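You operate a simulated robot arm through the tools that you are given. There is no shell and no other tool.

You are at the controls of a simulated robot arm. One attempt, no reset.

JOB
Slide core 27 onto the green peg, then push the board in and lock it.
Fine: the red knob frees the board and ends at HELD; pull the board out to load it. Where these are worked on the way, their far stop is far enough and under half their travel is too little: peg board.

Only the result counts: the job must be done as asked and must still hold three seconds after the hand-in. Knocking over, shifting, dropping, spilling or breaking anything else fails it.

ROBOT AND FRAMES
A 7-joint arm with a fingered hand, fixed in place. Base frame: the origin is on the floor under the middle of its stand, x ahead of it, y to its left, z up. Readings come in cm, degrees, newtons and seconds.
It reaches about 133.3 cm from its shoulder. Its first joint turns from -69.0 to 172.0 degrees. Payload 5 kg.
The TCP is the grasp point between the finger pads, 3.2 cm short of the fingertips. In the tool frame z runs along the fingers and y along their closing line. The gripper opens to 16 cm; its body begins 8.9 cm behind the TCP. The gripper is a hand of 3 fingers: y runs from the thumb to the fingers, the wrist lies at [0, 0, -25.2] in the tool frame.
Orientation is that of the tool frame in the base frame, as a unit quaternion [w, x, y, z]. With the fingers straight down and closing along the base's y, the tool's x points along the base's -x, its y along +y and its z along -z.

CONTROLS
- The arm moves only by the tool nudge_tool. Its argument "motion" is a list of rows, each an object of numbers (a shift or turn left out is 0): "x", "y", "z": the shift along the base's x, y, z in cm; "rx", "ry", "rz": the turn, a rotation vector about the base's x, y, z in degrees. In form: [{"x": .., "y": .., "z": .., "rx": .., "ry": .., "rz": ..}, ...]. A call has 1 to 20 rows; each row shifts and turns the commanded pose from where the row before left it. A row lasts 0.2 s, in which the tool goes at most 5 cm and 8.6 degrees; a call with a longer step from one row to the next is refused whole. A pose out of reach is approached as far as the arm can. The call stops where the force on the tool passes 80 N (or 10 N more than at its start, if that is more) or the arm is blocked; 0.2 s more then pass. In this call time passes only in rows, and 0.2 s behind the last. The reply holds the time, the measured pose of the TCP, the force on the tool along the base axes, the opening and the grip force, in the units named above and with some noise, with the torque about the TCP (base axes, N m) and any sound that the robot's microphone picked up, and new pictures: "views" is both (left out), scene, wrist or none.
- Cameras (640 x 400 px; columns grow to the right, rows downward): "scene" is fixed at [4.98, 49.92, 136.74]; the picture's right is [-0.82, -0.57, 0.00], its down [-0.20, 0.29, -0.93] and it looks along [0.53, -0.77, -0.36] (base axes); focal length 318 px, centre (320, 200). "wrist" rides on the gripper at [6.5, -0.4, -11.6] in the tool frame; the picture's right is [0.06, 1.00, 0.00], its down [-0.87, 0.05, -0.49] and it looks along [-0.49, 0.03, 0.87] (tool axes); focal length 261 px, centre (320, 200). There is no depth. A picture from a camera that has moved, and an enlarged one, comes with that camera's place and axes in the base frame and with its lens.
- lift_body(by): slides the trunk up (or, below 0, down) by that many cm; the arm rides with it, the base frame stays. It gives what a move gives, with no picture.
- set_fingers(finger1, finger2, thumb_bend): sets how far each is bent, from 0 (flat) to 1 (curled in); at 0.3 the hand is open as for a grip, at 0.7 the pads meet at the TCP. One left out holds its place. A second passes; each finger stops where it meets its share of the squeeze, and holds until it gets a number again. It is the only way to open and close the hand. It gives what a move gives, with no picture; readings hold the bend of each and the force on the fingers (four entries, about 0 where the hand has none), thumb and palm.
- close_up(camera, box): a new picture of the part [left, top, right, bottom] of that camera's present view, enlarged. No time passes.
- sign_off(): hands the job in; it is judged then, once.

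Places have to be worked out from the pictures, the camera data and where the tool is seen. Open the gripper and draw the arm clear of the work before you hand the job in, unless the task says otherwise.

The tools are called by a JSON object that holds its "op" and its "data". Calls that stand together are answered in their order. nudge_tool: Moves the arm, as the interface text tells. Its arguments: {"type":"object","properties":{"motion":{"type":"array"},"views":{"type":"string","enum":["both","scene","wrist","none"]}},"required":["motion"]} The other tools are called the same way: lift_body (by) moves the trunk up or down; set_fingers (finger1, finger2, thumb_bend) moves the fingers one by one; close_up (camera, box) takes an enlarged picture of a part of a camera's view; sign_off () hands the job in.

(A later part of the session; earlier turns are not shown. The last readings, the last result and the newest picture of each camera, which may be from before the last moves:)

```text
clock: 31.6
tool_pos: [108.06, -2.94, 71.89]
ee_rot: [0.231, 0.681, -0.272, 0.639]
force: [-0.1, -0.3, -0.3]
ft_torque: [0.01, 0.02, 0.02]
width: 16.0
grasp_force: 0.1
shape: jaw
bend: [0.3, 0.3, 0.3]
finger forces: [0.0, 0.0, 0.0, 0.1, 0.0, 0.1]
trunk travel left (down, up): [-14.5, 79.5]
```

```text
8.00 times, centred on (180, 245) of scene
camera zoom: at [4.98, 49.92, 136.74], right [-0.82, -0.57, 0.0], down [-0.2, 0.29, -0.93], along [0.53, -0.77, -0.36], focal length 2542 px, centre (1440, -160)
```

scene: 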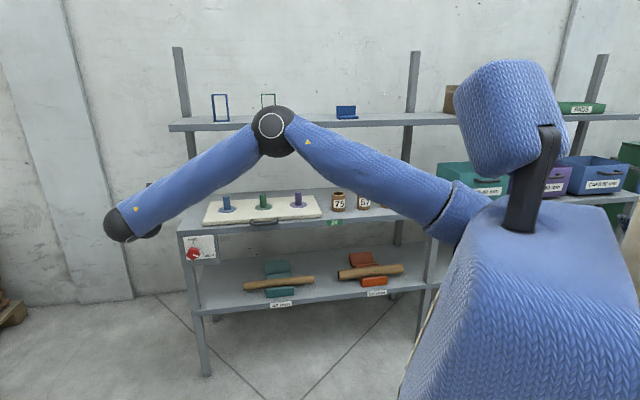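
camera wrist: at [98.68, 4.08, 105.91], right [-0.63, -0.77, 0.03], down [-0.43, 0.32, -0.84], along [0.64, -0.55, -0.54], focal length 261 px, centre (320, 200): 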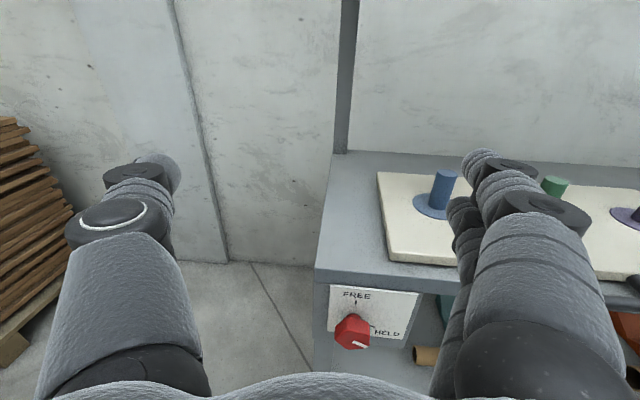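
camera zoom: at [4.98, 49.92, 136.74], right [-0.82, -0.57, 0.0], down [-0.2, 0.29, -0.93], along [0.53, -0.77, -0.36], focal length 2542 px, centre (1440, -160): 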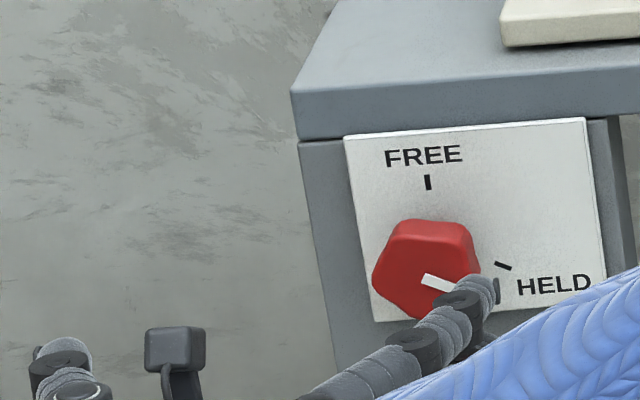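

The knob has five lobes with the pointer on a lobe at about −25° (HELD); FREE is straight up, so ~115° CCW. I move to a pre-grip spot on the knob axis (n≈80) and try to correct yaw and pitch.

{"op": "nudge_tool", "data": {"motion": [{"x": -0.7, "y": -1.6, "z": -0.2}, {"x": -0.7, "y": -1.6, "z": -0.2}, {"x": -0.7, "y": -1.6, "z": -0.2}], "views": "wrist"}}

```text
clock: 32.4
tool_pos: [106.23, -7.72, 71.31]
ee_rot: [0.226, 0.685, -0.271, 0.637]
force: [1.0, -0.2, -0.2]
ft_torque: [-0.02, 0.0, -0.01]
width: 16.02
grasp_force: 0.0
shape: jaw
bend: [0.3, 0.3, 0.3]
finger forces: [0.0, 0.1, 0.1, 0.1, 0.0, 0.0]
trunk travel left (down, up): [-14.5, 79.5]
camera wrist: at [98.16, -0.33, 78.59], right [-0.66, -0.75, 0.03], down [-0.44, 0.35, -0.83], along [0.61, -0.55, -0.56], focal length 261 px, centre (320, 200)
```

wrist: 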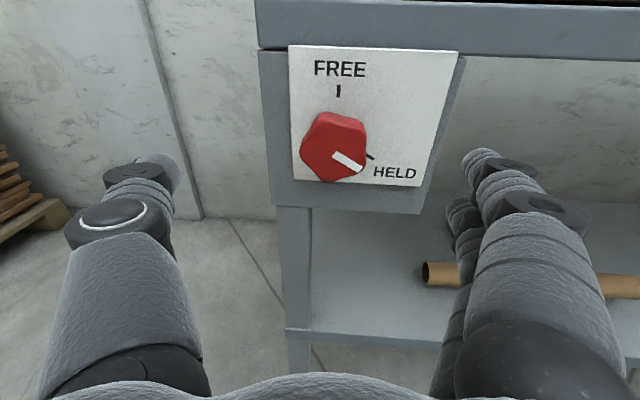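

Refined from this view: knob axis at m≈−69.1, z≈71.0, and HELD–FREE span ≈120°. I try to align the tool exactly with the knob axis (yaw −4°, pitch +5°).

{"op": "nudge_tool", "data": {"motion": [{"rx": -1.73, "ry": -1.73, "rz": -1.95}, {"rx": -1.73, "ry": -1.73, "rz": -1.95}], "views": "none"}}

```text
clock: 33.0
tool_pos: [106.3, -7.83, 71.2]
ee_rot: [0.227, 0.685, -0.271, 0.637]
force: [-0.5, 0.3, 0.4]
ft_torque: [-0.04, 0.01, -0.03]
width: 16.01
grasp_force: 0.1
shape: jaw
bend: [0.3, 0.3, 0.3]
finger forces: [0.0, 0.1, 0.0, 0.0, 0.0, 0.0]
out of reach, approached as far as the arm can: row 1, 2
trunk travel left (down, up): [-14.5, 79.5]
```

The limit persists at this roll. I pre-roll the hand +60° about its own axis (needed anyway before the CCW turn), then retry the alignment.

{"op": "nudge_tool", "data": {"motion": [{"rx": 6.38, "ry": -5.57, "rz": -0.72}, {"rx": 6.38, "ry": -5.57, "rz": -0.72}, {"rx": 6.38, "ry": -5.57, "rz": -0.72}, {"rx": 6.38, "ry": -5.57, "rz": -0.72}, {"rx": 6.38, "ry": -5.57, "rz": -0.72}, {"rx": 6.38, "ry": -5.57, "rz": -0.72}, {"rx": 6.38, "ry": -5.57, "rz": -0.72}, {"rx": -1.73, "ry": -1.73, "rz": -1.95}, {"rx": -1.73, "ry": -1.73, "rz": -1.95}], "views": "both"}}

```text
clock: 35.0
tool_pos: [105.9, -7.7, 71.1]
ee_rot: [-0.121, 0.46, -0.576, 0.665]
force: [0.6, 0.3, 0.3]
ft_torque: [0.01, 0.01, -0.01]
width: 15.97
grasp_force: 0.1
shape: jaw
bend: [0.3, 0.3, 0.3]
finger forces: [0.1, 0.0, 0.0, 0.0, 0.0, 0.0]
out of reach, approached as far as the arm can: row 8, 9
trunk travel left (down, up): [-14.5, 79.5]
camera wrist: at [93.96, -4.44, 75.55], right [-0.4, -0.35, -0.84], down [0.08, 0.91, -0.42], along [0.91, -0.24, -0.34], focal length 261 px, centre (320, 200)
```

scene: 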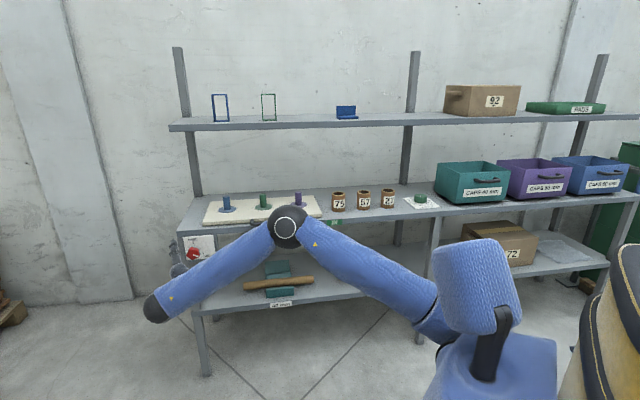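
wrist: 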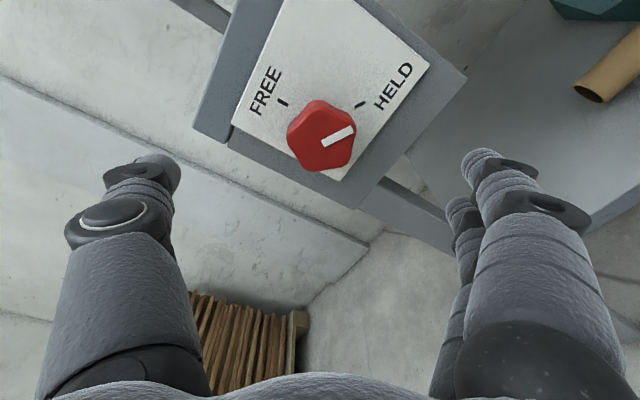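

The direction stays at (0.751,−0.655,−0.087), only ~6° off the knob axis, which the fingers can absorb when I roll about the tool's own axis. I pre-close the hand to about 10 cm before approaching.

{"op": "set_fingers", "data": {"finger1": 0.45, "finger2": 0.45, "thumb_bend": 0.45}}

{"op": "close_up", "data": {"camera": "wrist", "box": [0, 0, 640, 400]}}

```text
clock: 36.0
tool_pos: [106.07, -7.79, 71.16]
ee_rot: [-0.12, 0.461, -0.575, 0.665]
force: [0.4, 0.5, -0.3]
ft_torque: [-0.04, 0.01, -0.02]
width: 10.83
grasp_force: 0.1
shape: fingers
bend: [0.45, 0.45, 0.45]
finger forces: [0.0, 0.0, 0.1, 0.0, 0.0, 0.1]
trunk travel left (down, up): [-14.5, 79.5]
```

```text
1.00 times, centred on (320, 200) of wrist (not enlarged: the box is as wide or as high as the picture)
camera zoom: at [93.96, -4.44, 75.55], right [-0.4, -0.35, -0.84], down [0.08, 0.9, -0.42], along [0.91, -0.24, -0.34], focal length 261 px, centre (320, 200)
```

zoom: 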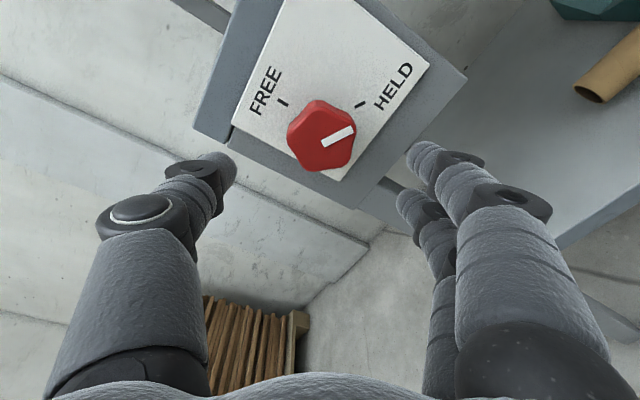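

The knob sits between the fingers in view. I measure its center precisely before moving in.

{"op": "close_up", "data": {"camera": "wrist", "box": [256, 80, 384, 160]}}

{"op": "close_up", "data": {"camera": "wrist", "box": [220, 0, 480, 180]}}

```text
5.00 times, centred on (320, 120) of wrist
camera zoom: at [93.96, -4.44, 75.55], right [-0.4, -0.35, -0.84], down [0.08, 0.9, -0.42], along [0.91, -0.24, -0.34], focal length 1303 px, centre (320, 600)
```

zoom: 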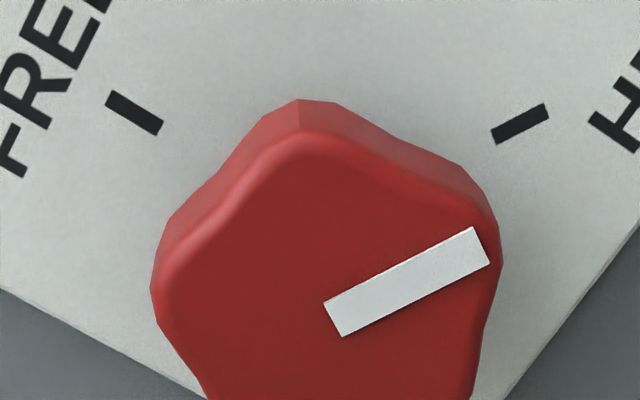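

```text
2.22 times, centred on (350, 90) of wrist
camera zoom: at [93.96, -4.44, 75.55], right [-0.4, -0.35, -0.84], down [0.08, 0.9, -0.42], along [0.91, -0.24, -0.34], focal length 579 px, centre (253, 444)
```

zoom: 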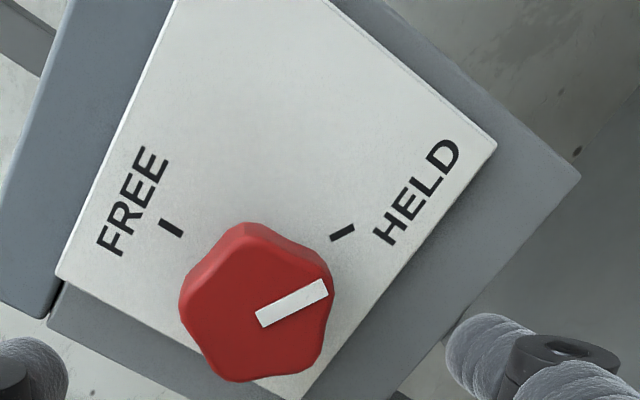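

Knob center confirmed at m≈−69.1, z≈71.0 (face n≈87). I advance in small steps so that the pads surround the knob head, with fingertips stopping just short of the panel.

{"op": "nudge_tool", "data": {"motion": [{"x": 1.3, "y": -1.5}, {"x": 1.25, "y": -1.45}, {"x": 1.2, "y": -1.4}], "views": "both"}}

```text
clock: 36.8
tool_pos: [109.86, -12.09, 71.2]
ee_rot: [-0.12, 0.461, -0.575, 0.665]
force: [0.6, -0.3, 0.1]
ft_torque: [0.01, 0.02, 0.02]
width: 10.82
grasp_force: 0.0
shape: fingers
bend: [0.45, 0.45, 0.45]
finger forces: [0.0, 0.0, 0.0, 0.1, 0.0, 0.0]
trunk travel left (down, up): [-14.5, 79.5]
camera wrist: at [97.74, -8.76, 75.49], right [-0.4, -0.35, -0.84], down [0.08, 0.9, -0.42], along [0.91, -0.24, -0.34], focal length 261 px, centre (320, 200)
```

scene: 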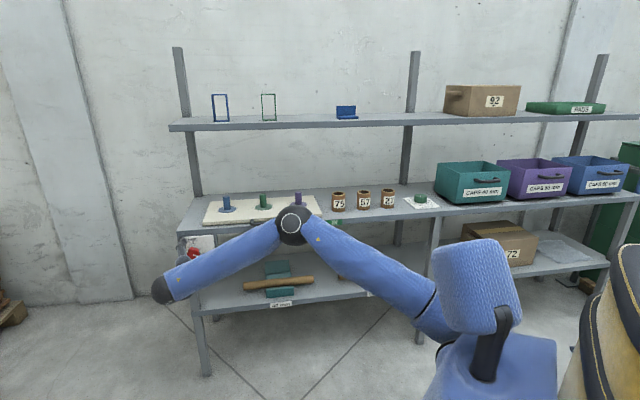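
wrist: 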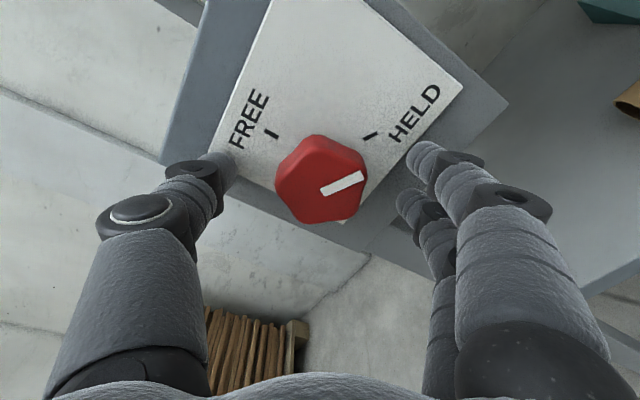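

The knob is within the fingers' span. I close the hand onto it.

{"op": "set_fingers", "data": {"finger1": 0.62, "finger2": 0.62, "thumb_bend": 0.62}}

{"op": "close_up", "data": {"camera": "wrist", "box": [160, 80, 480, 280]}}

```text
clock: 37.8
tool_pos: [109.74, -12.13, 71.14]
ee_rot: [-0.12, 0.462, -0.574, 0.665]
force: [0.9, 0.0, 1.8]
ft_torque: [-0.03, -0.05, 0.05]
width: 4.81
grasp_force: 3.4
shape: fingers
bend: [0.6, 0.61, 0.61]
finger forces: [1.5, 0.9, 0.0, 0.0, 4.4, 0.0]
trunk travel left (down, up): [-14.5, 79.5]
```

```text
2.00 times, centred on (320, 180) of wrist
camera zoom: at [97.74, -8.83, 75.51], right [-0.4, -0.35, -0.84], down [0.08, 0.9, -0.42], along [0.91, -0.24, -0.34], focal length 521 px, centre (320, 240)
```

zoom: 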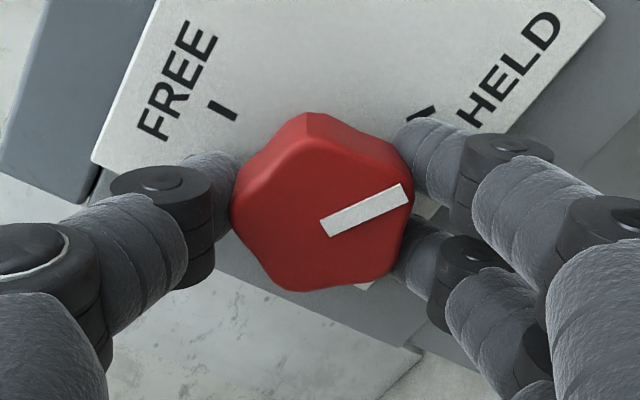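

The three fingertips touch the knob nicely, with two fingers straddling the pointer lobe. I tighten the grip.

{"op": "set_fingers", "data": {"finger1": 0.72, "finger2": 0.72, "thumb_bend": 0.72}}

```text
clock: 38.8
tool_pos: [109.83, -12.14, 71.07]
ee_rot: [-0.12, 0.462, -0.575, 0.665]
force: [7.6, -4.0, 1.2]
ft_torque: [-0.06, -0.06, 0.05]
width: 4.52
grasp_force: 20.3
shape: fingers
bend: [0.62, 0.63, 0.64]
finger forces: [9.5, 9.0, 0.1, 0.1, 21.2, 0.0]
trunk travel left (down, up): [-14.5, 79.5]
```

Firm grip (20 N). I turn the knob CCW about the tool axis: first ~32°, checking force and torque.

{"op": "nudge_tool", "data": {"motion": [{"rx": -6.0, "ry": 5.23, "rz": 0.69}, {"rx": -6.0, "ry": 5.23, "rz": 0.69}, {"rx": -6.0, "ry": 5.23, "rz": 0.69}, {"rx": -6.0, "ry": 5.23, "rz": 0.69}], "views": "wrist"}}

```text
clock: 39.8
tool_pos: [109.7, -12.35, 70.99]
ee_rot: [0.069, 0.602, -0.427, 0.671]
force: [1.9, -7.8, -4.5]
ft_torque: [0.24, 0.2, -0.51]
width: 4.49
grasp_force: 21.0
shape: fingers
bend: [0.63, 0.64, 0.64]
finger forces: [11.3, 11.6, 0.0, 0.0, 19.2, 0.0]
trunk travel left (down, up): [-14.5, 79.5]
camera wrist: at [99.67, -7.06, 77.83], right [-0.62, -0.65, -0.43], down [-0.17, 0.65, -0.74], along [0.77, -0.38, -0.52], focal length 261 px, centre (320, 200)
```

wrist: 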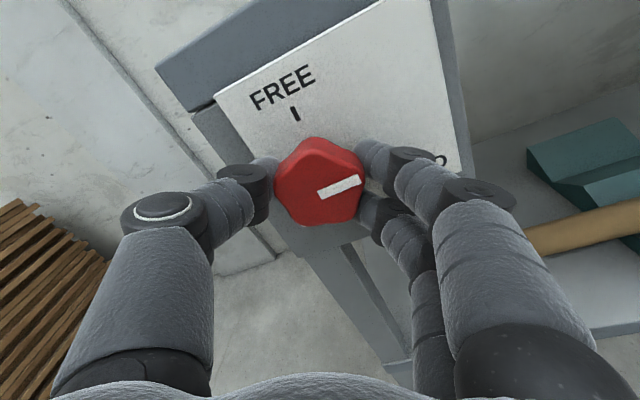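

The knob turns with the hand; forces are small. I continue another 48°.

{"op": "nudge_tool", "data": {"motion": [{"rx": -6.0, "ry": 5.23, "rz": 0.69}, {"rx": -6.0, "ry": 5.23, "rz": 0.69}, {"rx": -6.0, "ry": 5.23, "rz": 0.69}, {"rx": -6.0, "ry": 5.23, "rz": 0.69}, {"rx": -6.0, "ry": 5.23, "rz": 0.69}, {"rx": -6.0, "ry": 5.23, "rz": 0.69}], "views": "wrist"}}

```text
clock: 41.2
tool_pos: [109.72, -12.22, 71.06]
ee_rot: [0.335, 0.723, -0.144, 0.586]
force: [-15.0, -8.1, -11.5]
ft_torque: [0.2, 0.2, -0.99]
width: 4.48
grasp_force: 24.2
shape: fingers
bend: [0.63, 0.66, 0.64]
finger forces: [10.5, 20.9, 0.0, 0.0, 16.2, 0.0]
trunk travel left (down, up): [-14.5, 79.5]
camera wrist: at [103.18, -3.01, 78.02], right [-0.58, -0.72, 0.38], down [-0.64, 0.12, -0.76], along [0.5, -0.68, -0.53], focal length 261 px, centre (320, 200)
```

wrist: 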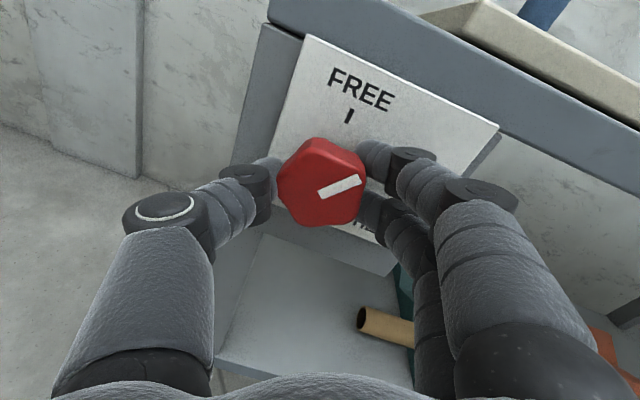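

Going well; 80° done. I turn on about 24°.

{"op": "nudge_tool", "data": {"motion": [{"rx": -6.0, "ry": 5.23, "rz": 0.69}, {"rx": -6.0, "ry": 5.23, "rz": 0.69}, {"rx": -6.0, "ry": 5.23, "rz": 0.69}], "views": "both"}}

```text
clock: 42.0
tool_pos: [109.77, -12.23, 71.11]
ee_rot: [0.45, 0.738, 0.009, 0.503]
force: [-21.1, -12.5, -15.6]
ft_torque: [0.06, 0.15, -1.15]
width: 4.41
grasp_force: 27.2
shape: fingers
bend: [0.63, 0.67, 0.64]
finger forces: [8.8, 24.2, 0.0, 0.0, 20.3, 0.1]
trunk travel left (down, up): [-14.5, 79.5]
camera wrist: at [104.52, -1.28, 76.54], right [-0.41, -0.56, 0.72], down [-0.82, -0.11, -0.56], along [0.4, -0.82, -0.42], focal length 261 px, centre (320, 200)
```

scene: 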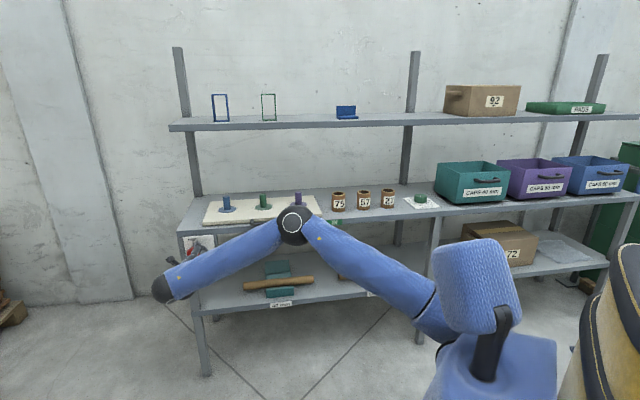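
wrist: 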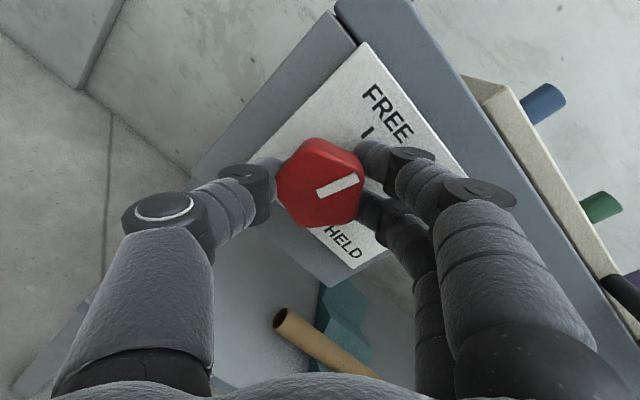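

Pointer still ~15–20° short of the FREE tick. I turn another 16°.

{"op": "nudge_tool", "data": {"motion": [{"rx": -6.0, "ry": 5.23, "rz": 0.69}, {"rx": -6.0, "ry": 5.23, "rz": 0.69}], "views": "wrist"}}

{"op": "close_up", "data": {"camera": "wrist", "box": [240, 60, 480, 260]}}

```text
clock: 42.6
tool_pos: [109.7, -12.31, 71.26]
ee_rot: [0.516, 0.729, 0.111, 0.435]
force: [-25.3, -17.7, -14.3]
ft_torque: [0.54, -0.34, -1.2]
width: 4.44
grasp_force: 30.9
shape: fingers
bend: [0.63, 0.68, 0.64]
finger forces: [7.9, 33.2, 0.0, 0.0, 21.7, 0.1]
trunk travel left (down, up): [-14.5, 79.5]
camera wrist: at [105.1, -0.42, 75.15], right [-0.25, -0.4, 0.88], down [-0.9, -0.23, -0.36], along [0.35, -0.88, -0.31], focal length 261 px, centre (320, 200)
```

wrist: 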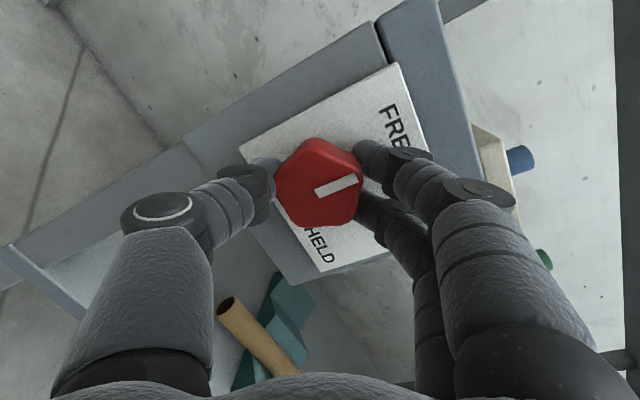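

```text
2.00 times, centred on (360, 160) of wrist
camera zoom: at [105.1, -0.42, 75.15], right [-0.25, -0.4, 0.88], down [-0.9, -0.23, -0.36], along [0.35, -0.88, -0.31], focal length 521 px, centre (240, 280)
```

zoom: 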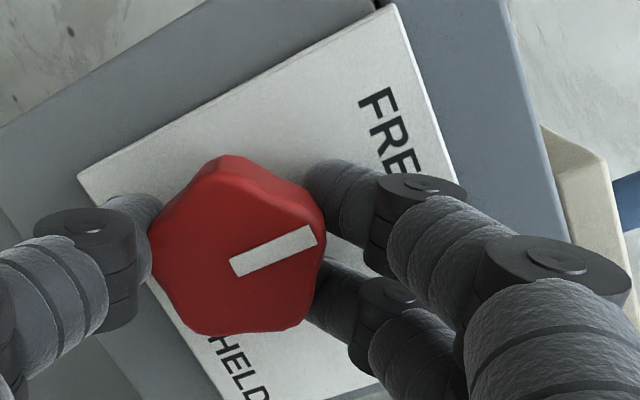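

Measured turn is 120° and the pointer now lines up with "up" on the panel (FREE). I add a small 5° to seat it against its stop, watching torque.

{"op": "nudge_tool", "data": {"motion": [{"rx": -3.75, "ry": 3.27, "rz": 0.43}], "views": "none"}}

```text
clock: 43.0
tool_pos: [109.61, -12.25, 71.19]
ee_rot: [0.535, 0.724, 0.143, 0.412]
force: [-28.1, -22.1, -17.8]
ft_torque: [1.41, -0.94, -1.28]
width: 4.49
grasp_force: 42.9
shape: fingers
bend: [0.63, 0.68, 0.64]
finger forces: [8.2, 51.6, 0.1, 0.0, 26.0, 0.0]
trunk travel left (down, up): [-14.5, 79.5]
```

Torque about the knob axis rose to 1.7 Nm, so it is at its stop. I relieve 5° and open the hand.

{"op": "nudge_tool", "data": {"motion": [{"rx": 3.75, "ry": -3.27, "rz": -0.43}], "views": "none"}}

{"op": "set_fingers", "data": {"finger1": 0.45, "finger2": 0.45, "thumb_bend": 0.45}}

{"op": "close_up", "data": {"camera": "wrist", "box": [0, 0, 640, 400]}}

```text
clock: 43.4
tool_pos: [109.77, -12.26, 71.19]
ee_rot: [0.516, 0.729, 0.11, 0.436]
force: [-26.0, -22.6, -15.5]
ft_torque: [0.22, 0.08, -1.1]
width: 4.41
grasp_force: 29.9
shape: fingers
bend: [0.63, 0.67, 0.64]
finger forces: [9.9, 30.8, 0.0, 0.1, 18.7, 0.0]
trunk travel left (down, up): [-14.5, 79.5]
```

```text
clock: 44.4
tool_pos: [109.59, -11.93, 71.43]
ee_rot: [0.515, 0.728, 0.111, 0.438]
force: [-18.4, 34.6, 5.6]
ft_torque: [-1.89, -0.88, -0.95]
width: 10.68
grasp_force: 17.9
shape: fingers
bend: [0.46, 0.48, 0.45]
finger forces: [11.5, 25.1, 0.1, 0.0, 0.0, 0.1]
trunk travel left (down, up): [-14.5, 79.5]
```

```text
1.00 times, centred on (320, 200) of wrist (not enlarged: the box is as wide or as high as the picture)
camera zoom: at [104.95, 0.01, 75.37], right [-0.25, -0.4, 0.88], down [-0.9, -0.24, -0.37], along [0.36, -0.88, -0.3], focal length 261 px, centre (320, 200)
```

zoom: 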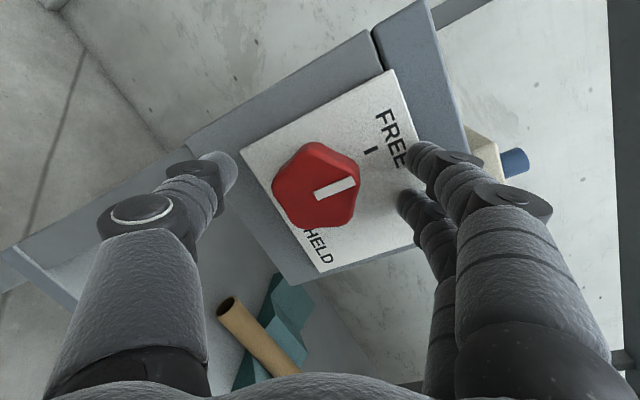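

The pointer is at the FREE tick. The fingertips press on the panel as they open, so I withdraw straight back along −n.

{"op": "nudge_tool", "data": {"motion": [{"x": -1.0, "y": 1.0}, {"x": -1.5, "y": 1.5}, {"x": -2.0, "y": 2.0}, {"x": -2.0, "y": 2.0}], "views": "both"}}

{"op": "close_up", "data": {"camera": "wrist", "box": [220, 60, 480, 220]}}

```text
clock: 45.4
tool_pos: [104.32, -6.0, 71.82]
ee_rot: [0.508, 0.733, 0.116, 0.437]
force: [0.5, -0.3, -1.0]
ft_torque: [0.03, -0.01, -0.02]
width: 10.79
grasp_force: 0.1
shape: fingers
bend: [0.45, 0.45, 0.45]
finger forces: [0.0, 0.0, 0.0, 0.1, 0.0, 0.0]
out of reach, approached as far as the arm can: row 4
trunk travel left (down, up): [-14.5, 79.5]
camera wrist: at [99.53, 5.89, 75.91], right [-0.24, -0.42, 0.88], down [-0.9, -0.24, -0.36], along [0.36, -0.88, -0.32], focal length 261 px, centre (320, 200)
```

scene: 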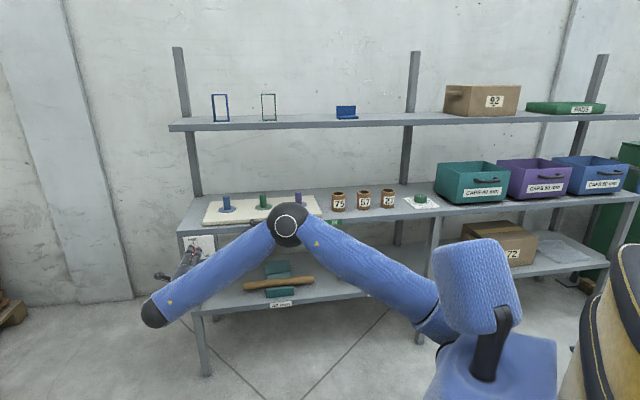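
wrist: 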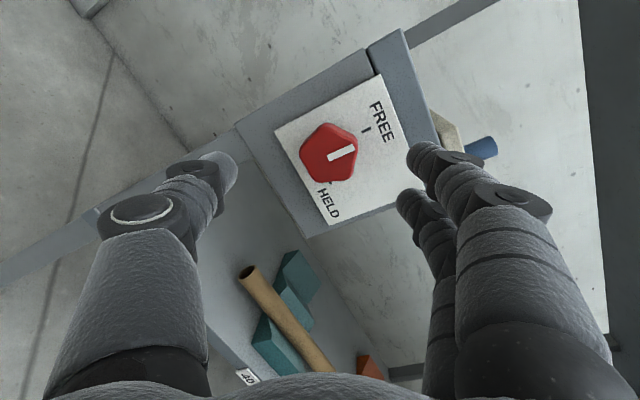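

```text
2.46 times, centred on (350, 140) of wrist
camera zoom: at [99.53, 5.89, 75.91], right [-0.24, -0.42, 0.88], down [-0.9, -0.24, -0.36], along [0.36, -0.88, -0.32], focal length 642 px, centre (246, 348)
```

zoom: 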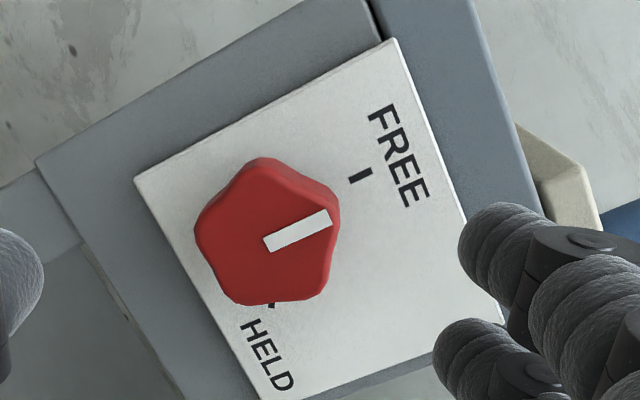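

Knob is at FREE. Next the handle: I raise the trunk 28 cm so the hand can come at the handle bar from above-front.

{"op": "lift_body", "data": {"by": 28}}

```text
clock: 48.2
tool_pos: [104.36, -5.69, 99.71]
ee_rot: [0.507, 0.733, 0.117, 0.438]
force: [0.7, 0.4, 0.6]
ft_torque: [0.01, 0.01, -0.04]
width: 10.81
grasp_force: 0.1
shape: fingers
bend: [0.45, 0.45, 0.45]
finger forces: [0.0, 0.0, 0.0, 0.0, 0.1, 0.1]
trunk travel left (down, up): [-42.5, 51.5]
```

Now I roll the hand so the closing line is in the vertical plane (fingers up, thumb down), then pitch down while moving in front of the handle.

{"op": "nudge_tool", "data": {"motion": [{"rx": -5.87, "ry": 4.98, "rz": 0.78}, {"rx": -5.87, "ry": 4.98, "rz": 0.78}, {"rx": -5.87, "ry": 4.98, "rz": 0.78}, {"rx": -5.87, "ry": 4.98, "rz": 0.78}, {"x": -3.14, "y": -2.76, "rx": 5.6, "ry": 5.6}, {"x": -3.14, "y": -2.76, "rx": 5.6, "ry": 5.6}, {"x": -3.14, "y": -2.76, "rx": 5.6, "ry": 5.6}, {"x": -3.14, "y": -2.76, "rx": 5.6, "ry": 5.6}, {"x": -3.14, "y": -2.76, "rx": 5.6, "ry": 5.6}, {"x": -3.14, "y": -2.76, "rx": 5.6, "ry": 5.6}, {"x": -3.14, "y": -2.76, "rx": 5.6, "ry": 5.6}], "views": "both"}}

```text
clock: 50.6
tool_pos: [82.23, -24.97, 99.65]
ee_rot: [0.213, 0.892, 0.377, 0.132]
force: [0.6, 0.2, -0.3]
ft_torque: [0.02, -0.03, -0.01]
width: 10.78
grasp_force: 0.1
shape: fingers
bend: [0.45, 0.45, 0.45]
finger forces: [0.0, 0.0, 0.0, 0.1, 0.0, 0.0]
trunk travel left (down, up): [-42.5, 51.5]
camera wrist: at [81.86, -16.74, 110.06], right [0.66, -0.58, 0.48], down [-0.75, -0.53, 0.39], along [0.03, -0.62, -0.78], focal length 261 px, centre (320, 200)
```

scene: 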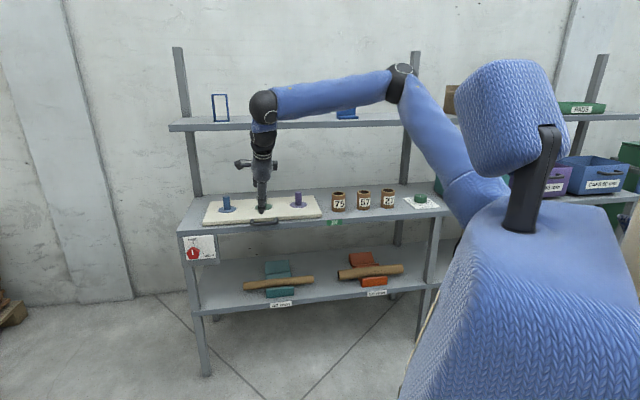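
wrist: 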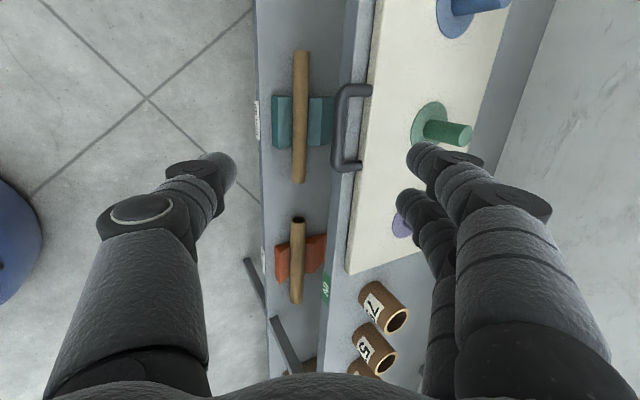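

Excellent posture: the closing line lies exactly in the depth/vertical plane, pitch ~61° down. I zoom on the handle to refine its position.

{"op": "close_up", "data": {"camera": "wrist", "box": [280, 70, 440, 190]}}

```text
3.33 times, centred on (360, 130) of wrist
camera zoom: at [81.86, -16.74, 110.06], right [0.66, -0.58, 0.48], down [-0.75, -0.53, 0.39], along [0.03, -0.62, -0.78], focal length 869 px, centre (187, 433)
```

zoom: 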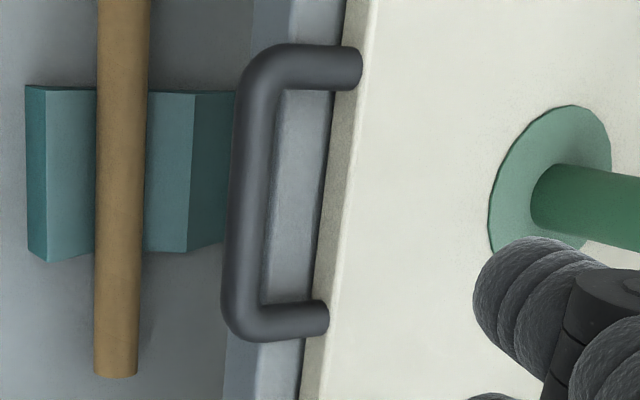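

Handle bar center refined: n≈88.8, m≈−40.3, z≈81.4, legs at m≈−45 and −35.5, gap behind bar ~3 cm. I pre-shape the fingers (fingers fairly closed, thumb more open) and go to a pre-position 6 cm above along the finger direction.

{"op": "set_fingers", "data": {"finger1": 0.63, "finger2": 0.63, "thumb_bend": 0.5}}

{"op": "nudge_tool", "data": {"motion": [{"x": 1.6, "y": -2.1, "z": -3.8}, {"x": 1.7, "y": -2.1, "z": -3.8}, {"x": 1.7, "y": -2.1, "z": -3.8}], "views": "both"}}

{"op": "close_up", "data": {"camera": "wrist", "box": [200, 60, 480, 260]}}

{"op": "close_up", "data": {"camera": "scene", "box": [200, 130, 328, 230]}}

```text
clock: 51.6
tool_pos: [82.32, -25.1, 99.89]
ee_rot: [0.214, 0.891, 0.377, 0.132]
force: [0.6, -0.5, 0.4]
ft_torque: [-0.03, -0.03, -0.01]
width: 6.24
grasp_force: 0.1
shape: fingers
bend: [0.63, 0.63, 0.5]
finger forces: [0.1, 0.0, 0.0, 0.1, 0.0, 0.1]
trunk travel left (down, up): [-42.5, 51.5]
```

```text
clock: 52.4
tool_pos: [87.23, -31.42, 88.19]
ee_rot: [0.213, 0.891, 0.378, 0.131]
force: [-0.2, 0.2, 0.3]
ft_torque: [0.03, 0.0, 0.01]
width: 6.21
grasp_force: 0.1
shape: fingers
bend: [0.63, 0.63, 0.5]
finger forces: [0.0, 0.1, 0.0, 0.1, 0.1, 0.1]
trunk travel left (down, up): [-42.5, 51.5]
camera wrist: at [86.91, -23.1, 98.59], right [0.66, -0.58, 0.48], down [-0.75, -0.53, 0.39], along [0.03, -0.62, -0.78], focal length 261 px, centre (320, 200)
```

scene: 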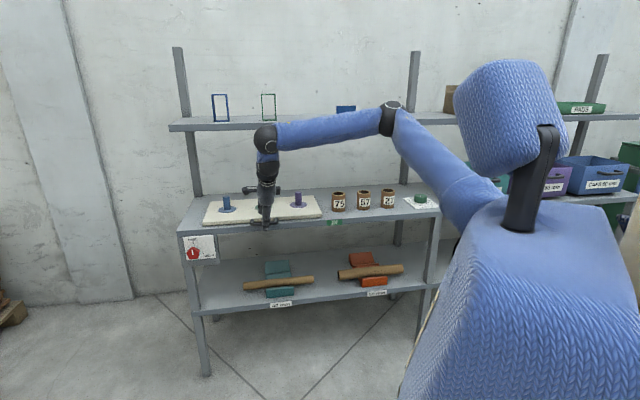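
wrist: 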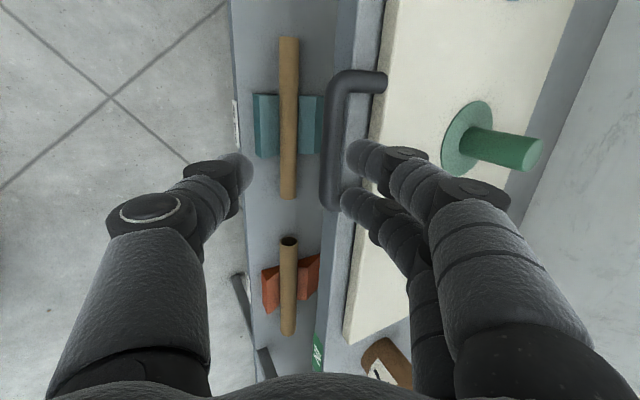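

```text
2.00 times, centred on (340, 160) of wrist
camera zoom: at [86.91, -23.1, 98.59], right [0.66, -0.58, 0.48], down [-0.75, -0.53, 0.39], along [0.03, -0.62, -0.78], focal length 521 px, centre (280, 280)
```

zoom: 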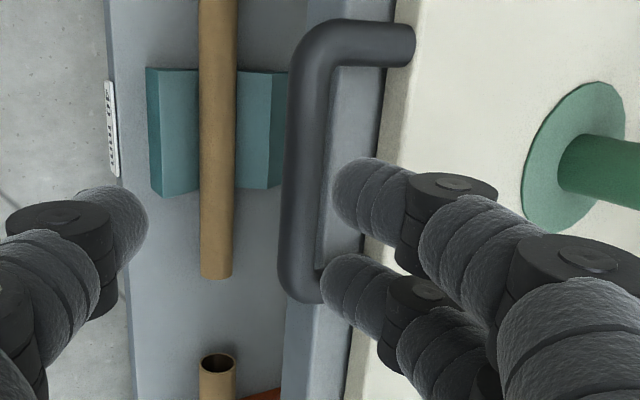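

```text
4.00 times, centred on (264, 180) of scene
camera zoom: at [4.98, 49.92, 136.74], right [-0.82, -0.57, 0.0], down [-0.2, 0.29, -0.93], along [0.53, -0.77, -0.36], focal length 1271 px, centre (544, 280)
```

zoom: 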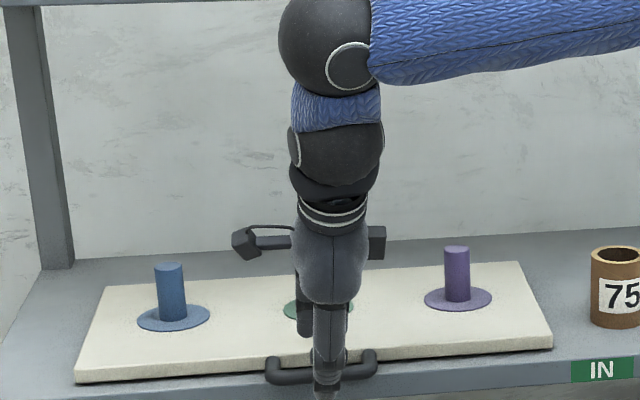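

The two fingers sit centred between the handle legs, but from the projection they'd brush the bar, so I aim 1 cm deeper in n. I descend half way and look again.

{"op": "nudge_tool", "data": {"motion": [{"x": 1.0, "y": -0.7, "z": -1.3}, {"x": 0.96, "y": -0.7, "z": -1.3}], "views": "none"}}

{"op": "close_up", "data": {"camera": "wrist", "box": [200, 60, 480, 260]}}

{"op": "close_up", "data": {"camera": "scene", "box": [232, 180, 296, 230]}}

```text
clock: 53.0
tool_pos: [89.38, -32.73, 85.88]
ee_rot: [0.214, 0.891, 0.378, 0.133]
force: [0.6, -0.6, 0.3]
ft_torque: [0.02, -0.01, -0.02]
width: 6.21
grasp_force: 0.1
shape: fingers
bend: [0.63, 0.63, 0.5]
finger forces: [0.1, 0.0, 0.0, 0.0, 0.1, 0.0]
trunk travel left (down, up): [-42.5, 51.5]
```

```text
2.00 times, centred on (340, 160) of wrist
camera zoom: at [88.96, -24.4, 96.12], right [0.66, -0.58, 0.48], down [-0.75, -0.53, 0.39], along [0.03, -0.62, -0.78], focal length 521 px, centre (280, 280)
```

zoom: 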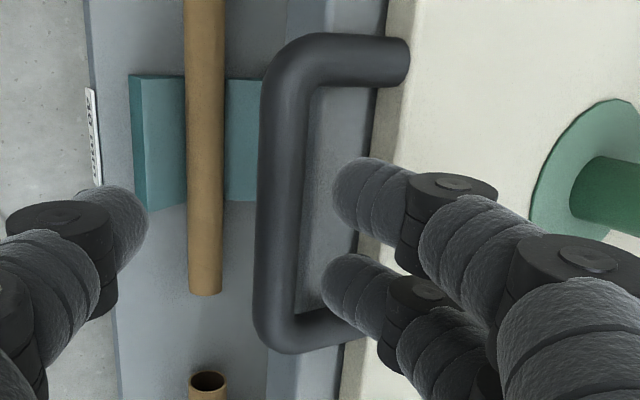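

```text
8.00 times, centred on (264, 205) of scene
camera zoom: at [4.98, 49.92, 136.74], right [-0.82, -0.57, 0.0], down [-0.2, 0.29, -0.93], along [0.53, -0.77, -0.36], focal length 2542 px, centre (768, 160)
```

zoom: 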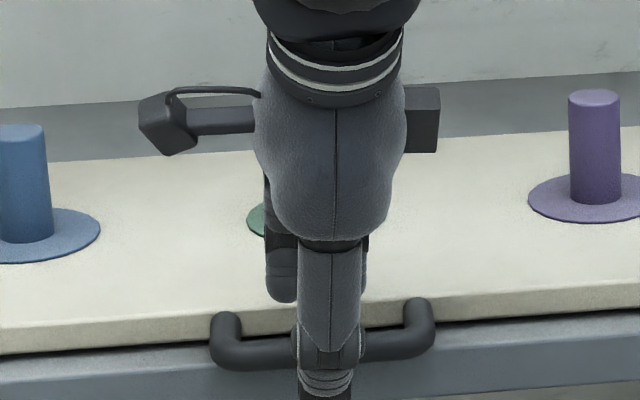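

Fingertips now look into the gap behind the bar with the thumb in front. I descend the remaining distance along the finger direction in small steps, watching force.

{"op": "nudge_tool", "data": {"motion": [{"x": 0.4, "y": -0.28, "z": -0.88}, {"x": 0.4, "y": -0.28, "z": -0.88}], "views": "none"}}

{"op": "close_up", "data": {"camera": "wrist", "box": [200, 60, 480, 260]}}

{"op": "close_up", "data": {"camera": "scene", "box": [232, 190, 296, 240]}}

```text
clock: 53.6
tool_pos: [90.11, -33.19, 84.0]
ee_rot: [0.214, 0.892, 0.377, 0.133]
force: [-0.1, -0.1, -0.2]
ft_torque: [-0.03, 0.01, -0.03]
width: 6.2
grasp_force: 0.1
shape: fingers
bend: [0.63, 0.63, 0.5]
finger forces: [0.0, 0.1, 0.0, 0.0, 0.1, 0.0]
trunk travel left (down, up): [-42.5, 51.5]
```

```text
2.00 times, centred on (340, 160) of wrist
camera zoom: at [89.73, -24.96, 94.33], right [0.66, -0.58, 0.48], down [-0.75, -0.53, 0.39], along [0.03, -0.62, -0.78], focal length 521 px, centre (280, 280)
```

zoom: 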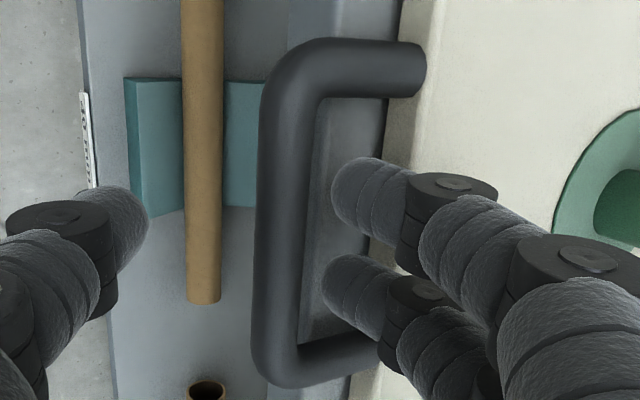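

```text
8.00 times, centred on (264, 215) of scene
camera zoom: at [4.98, 49.92, 136.74], right [-0.82, -0.57, 0.0], down [-0.2, 0.29, -0.93], along [0.53, -0.77, -0.36], focal length 2542 px, centre (768, 80)
```

zoom: 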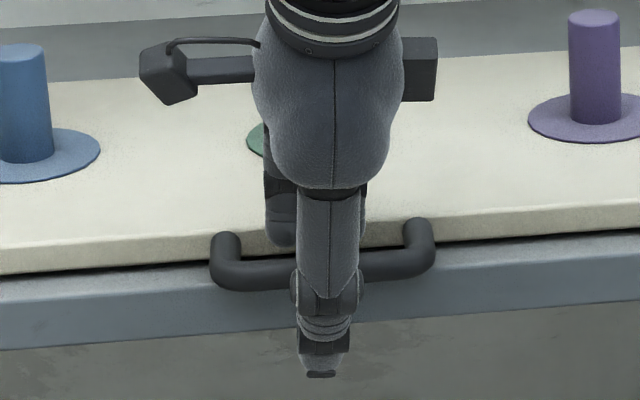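

No contact yet; by geometry the bar is right at the fingertip level. I descend another ~1.3 cm.

{"op": "nudge_tool", "data": {"motion": [{"x": 0.25, "y": -0.18, "z": -0.6}, {"x": 0.25, "y": -0.18, "z": -0.6}], "views": "none"}}

{"op": "close_up", "data": {"camera": "wrist", "box": [200, 60, 480, 260]}}

```text
clock: 54.2
tool_pos: [90.58, -33.67, 82.84]
ee_rot: [0.213, 0.891, 0.378, 0.131]
force: [-0.9, -0.9, -0.2]
ft_torque: [-0.03, -0.03, 0.0]
width: 6.22
grasp_force: 0.1
shape: fingers
bend: [0.63, 0.63, 0.5]
finger forces: [0.0, 0.0, 0.0, 0.0, 0.1, 0.1]
trunk travel left (down, up): [-42.5, 51.5]
```

```text
2.00 times, centred on (340, 160) of wrist
camera zoom: at [90.22, -25.34, 93.07], right [0.66, -0.58, 0.48], down [-0.75, -0.53, 0.39], along [0.03, -0.62, -0.78], focal length 521 px, centre (280, 280)
```

zoom: 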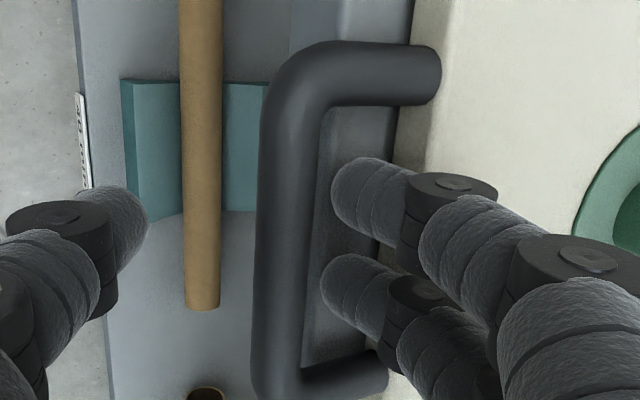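

The bar is centred and ~1.7 cm past the TCP, no contacts. I close the hand on the bar.

{"op": "set_fingers", "data": {"finger1": 0.72, "finger2": 0.72, "thumb_bend": 0.72}}

{"op": "close_up", "data": {"camera": "wrist", "box": [200, 60, 480, 260]}}

```text
clock: 55.2
tool_pos: [90.56, -33.71, 82.67]
ee_rot: [0.214, 0.891, 0.378, 0.132]
force: [-0.8, 1.4, -10.9]
ft_torque: [0.01, -0.03, 0.01]
width: 1.88
grasp_force: 8.7
shape: fingers
bend: [0.71, 0.71, 0.68]
finger forces: [2.3, 2.0, 0.0, 0.0, 13.2, 0.0]
trunk travel left (down, up): [-42.5, 51.5]
```

```text
2.00 times, centred on (340, 160) of wrist
camera zoom: at [90.25, -25.34, 92.99], right [0.66, -0.58, 0.48], down [-0.75, -0.53, 0.39], along [0.03, -0.62, -0.78], focal length 521 px, centre (280, 280)
```

zoom: 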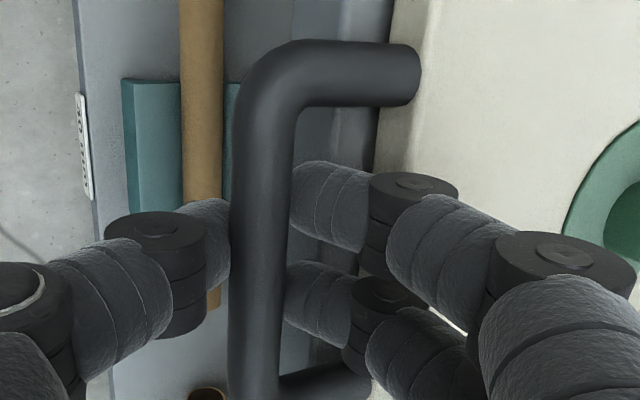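

The bar is gripped between thumb and both fingers, and it already slid slightly, so the board is free. I firm the grip a little and start pulling out along −n.

{"op": "set_fingers", "data": {"finger1": 0.78, "finger2": 0.78, "thumb_bend": 0.74}}

{"op": "nudge_tool", "data": {"motion": [{"x": -0.7, "y": 0.7}, {"x": -1.0, "y": 1.0}, {"x": -1.4, "y": 1.4}], "views": "both"}}

```text
clock: 56.2
tool_pos: [90.56, -33.74, 82.63]
ee_rot: [0.213, 0.892, 0.378, 0.131]
force: [1.0, -0.3, -17.3]
ft_torque: [0.13, 0.1, 0.01]
width: 1.8
grasp_force: 16.9
shape: fingers
bend: [0.73, 0.74, 0.68]
finger forces: [7.5, 7.9, 0.1, 0.0, 17.4, 0.0]
trunk travel left (down, up): [-42.5, 51.5]
```

```text
clock: 57.0
tool_pos: [87.58, -30.64, 82.7]
ee_rot: [0.213, 0.892, 0.377, 0.132]
force: [-5.9, -3.1, -17.8]
ft_torque: [0.01, 0.17, 0.04]
width: 1.82
grasp_force: 15.7
shape: fingers
bend: [0.74, 0.74, 0.68]
finger forces: [6.7, 7.6, 0.0, 0.1, 17.7, 0.0]
trunk travel left (down, up): [-42.5, 51.5]
camera wrist: at [87.24, -22.26, 92.96], right [0.66, -0.58, 0.48], down [-0.75, -0.53, 0.39], along [0.03, -0.62, -0.78], focal length 261 px, centre (320, 200)
```

scene: 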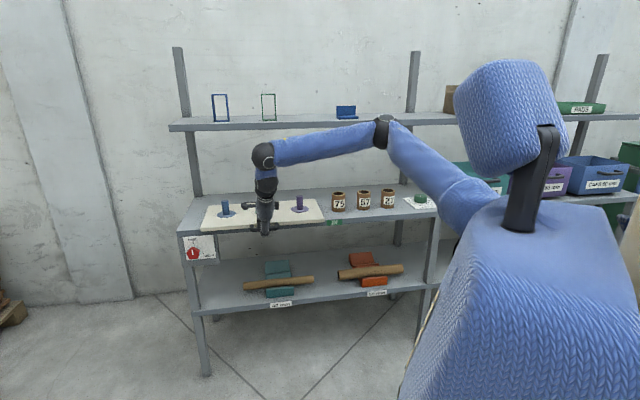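
wrist: 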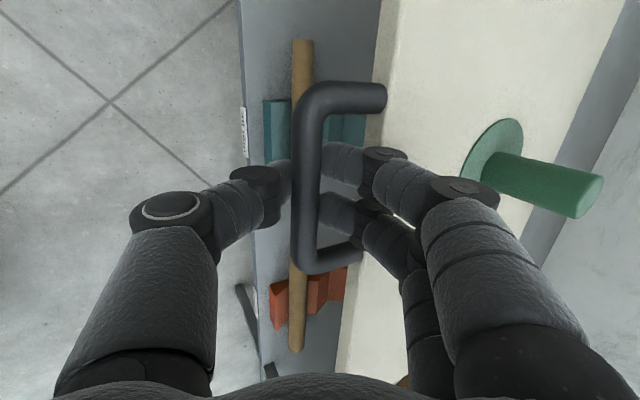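

The board follows the hand. I keep pulling outward, watching the force for the end stop.

{"op": "nudge_tool", "data": {"motion": [{"x": -1.4, "y": 1.4}, {"x": -1.4, "y": 1.4}, {"x": -1.4, "y": 1.4}, {"x": -1.4, "y": 1.4}], "views": "wrist"}}

```text
clock: 58.0
tool_pos: [81.88, -25.07, 82.8]
ee_rot: [0.215, 0.891, 0.378, 0.132]
force: [0.8, 4.3, -19.1]
ft_torque: [0.08, 0.02, 0.01]
width: 1.87
grasp_force: 17.0
shape: fingers
bend: [0.74, 0.75, 0.67]
finger forces: [5.6, 6.6, 0.0, 0.0, 20.5, 0.1]
trunk travel left (down, up): [-42.5, 51.5]
camera wrist: at [81.53, -16.66, 93.12], right [0.66, -0.58, 0.48], down [-0.75, -0.53, 0.39], along [0.03, -0.62, -0.78], focal length 261 px, centre (320, 200)
```

wrist: 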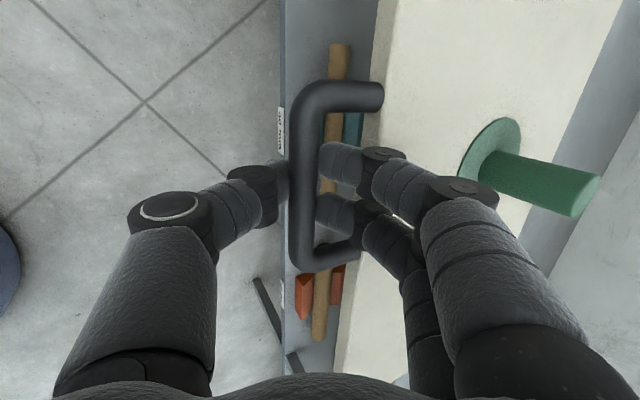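

Smooth so far (~12 cm out). I continue pulling.

{"op": "nudge_tool", "data": {"motion": [{"x": -1.4, "y": 1.4}, {"x": -1.4, "y": 1.4}, {"x": -1.4, "y": 1.4}, {"x": -1.4, "y": 1.4}], "views": "both"}}

```text
clock: 59.0
tool_pos: [76.21, -19.16, 82.79]
ee_rot: [0.212, 0.891, 0.38, 0.131]
force: [0.5, -0.4, -0.7]
ft_torque: [-0.05, 0.05, -0.01]
width: 0.32
grasp_force: 0.1
shape: fingers
bend: [0.75, 0.74, 0.73]
finger forces: [0.0, 0.1, 0.1, 0.0, 0.0, 0.1]
trunk travel left (down, up): [-42.5, 51.5]
camera wrist: at [75.86, -10.73, 92.98], right [0.66, -0.58, 0.48], down [-0.75, -0.53, 0.39], along [0.03, -0.62, -0.78], focal length 261 px, centre (320, 200)
```

scene: 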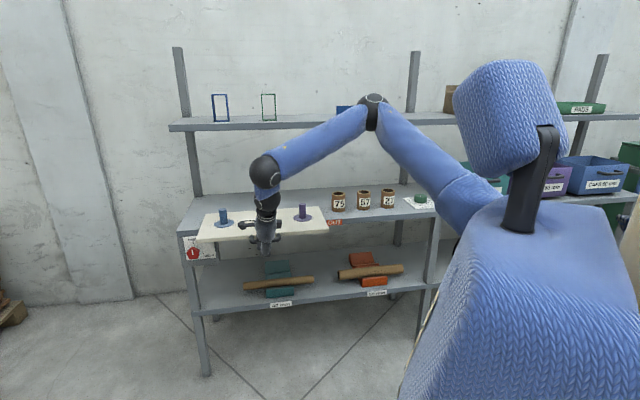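
wrist: 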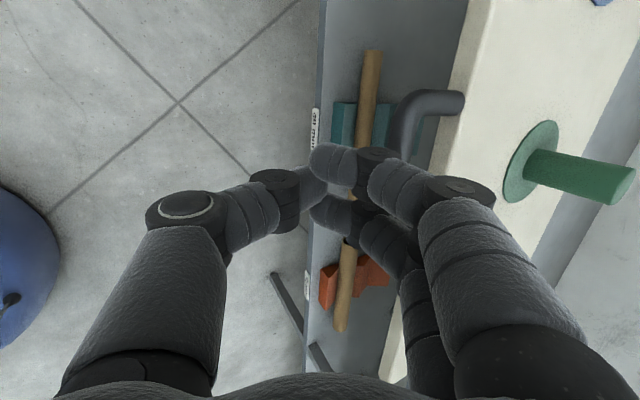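

The fingers slipped off the bar, which suggests the board met its end stop; the label near the shelf edge has changed colour. I zoom in to check.

{"op": "close_up", "data": {"camera": "scene", "box": [180, 180, 360, 280]}}

{"op": "close_up", "data": {"camera": "wrist", "box": [300, 60, 640, 300]}}

```text
3.56 times, centred on (270, 230) of scene
camera zoom: at [4.98, 49.92, 136.74], right [-0.82, -0.57, 0.0], down [-0.2, 0.29, -0.93], along [0.53, -0.77, -0.36], focal length 1130 px, centre (498, 93)
```

zoom: 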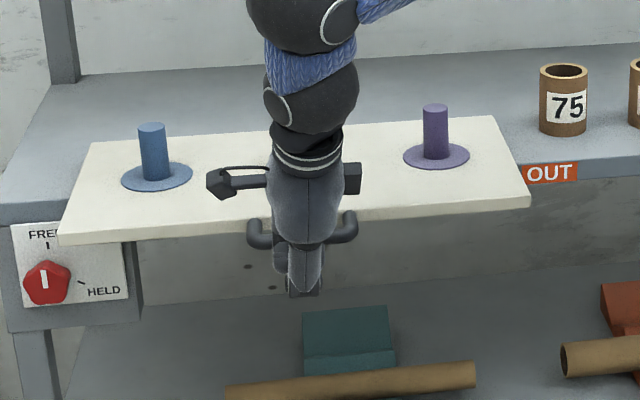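

```text
1.67 times, centred on (470, 180) of wrist
camera zoom: at [75.86, -10.73, 92.98], right [0.66, -0.58, 0.48], down [-0.75, -0.53, 0.39], along [0.03, -0.62, -0.78], focal length 434 px, centre (70, 233)
```

zoom: 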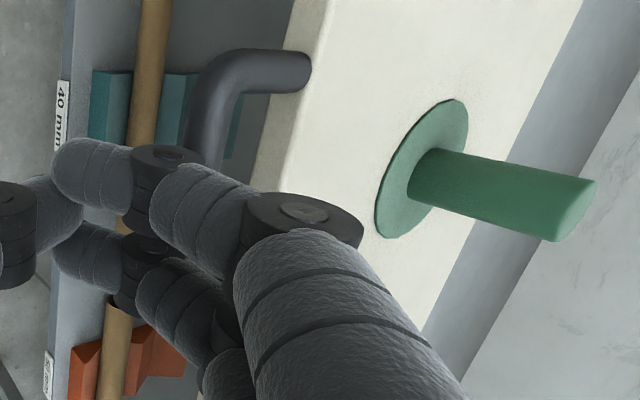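

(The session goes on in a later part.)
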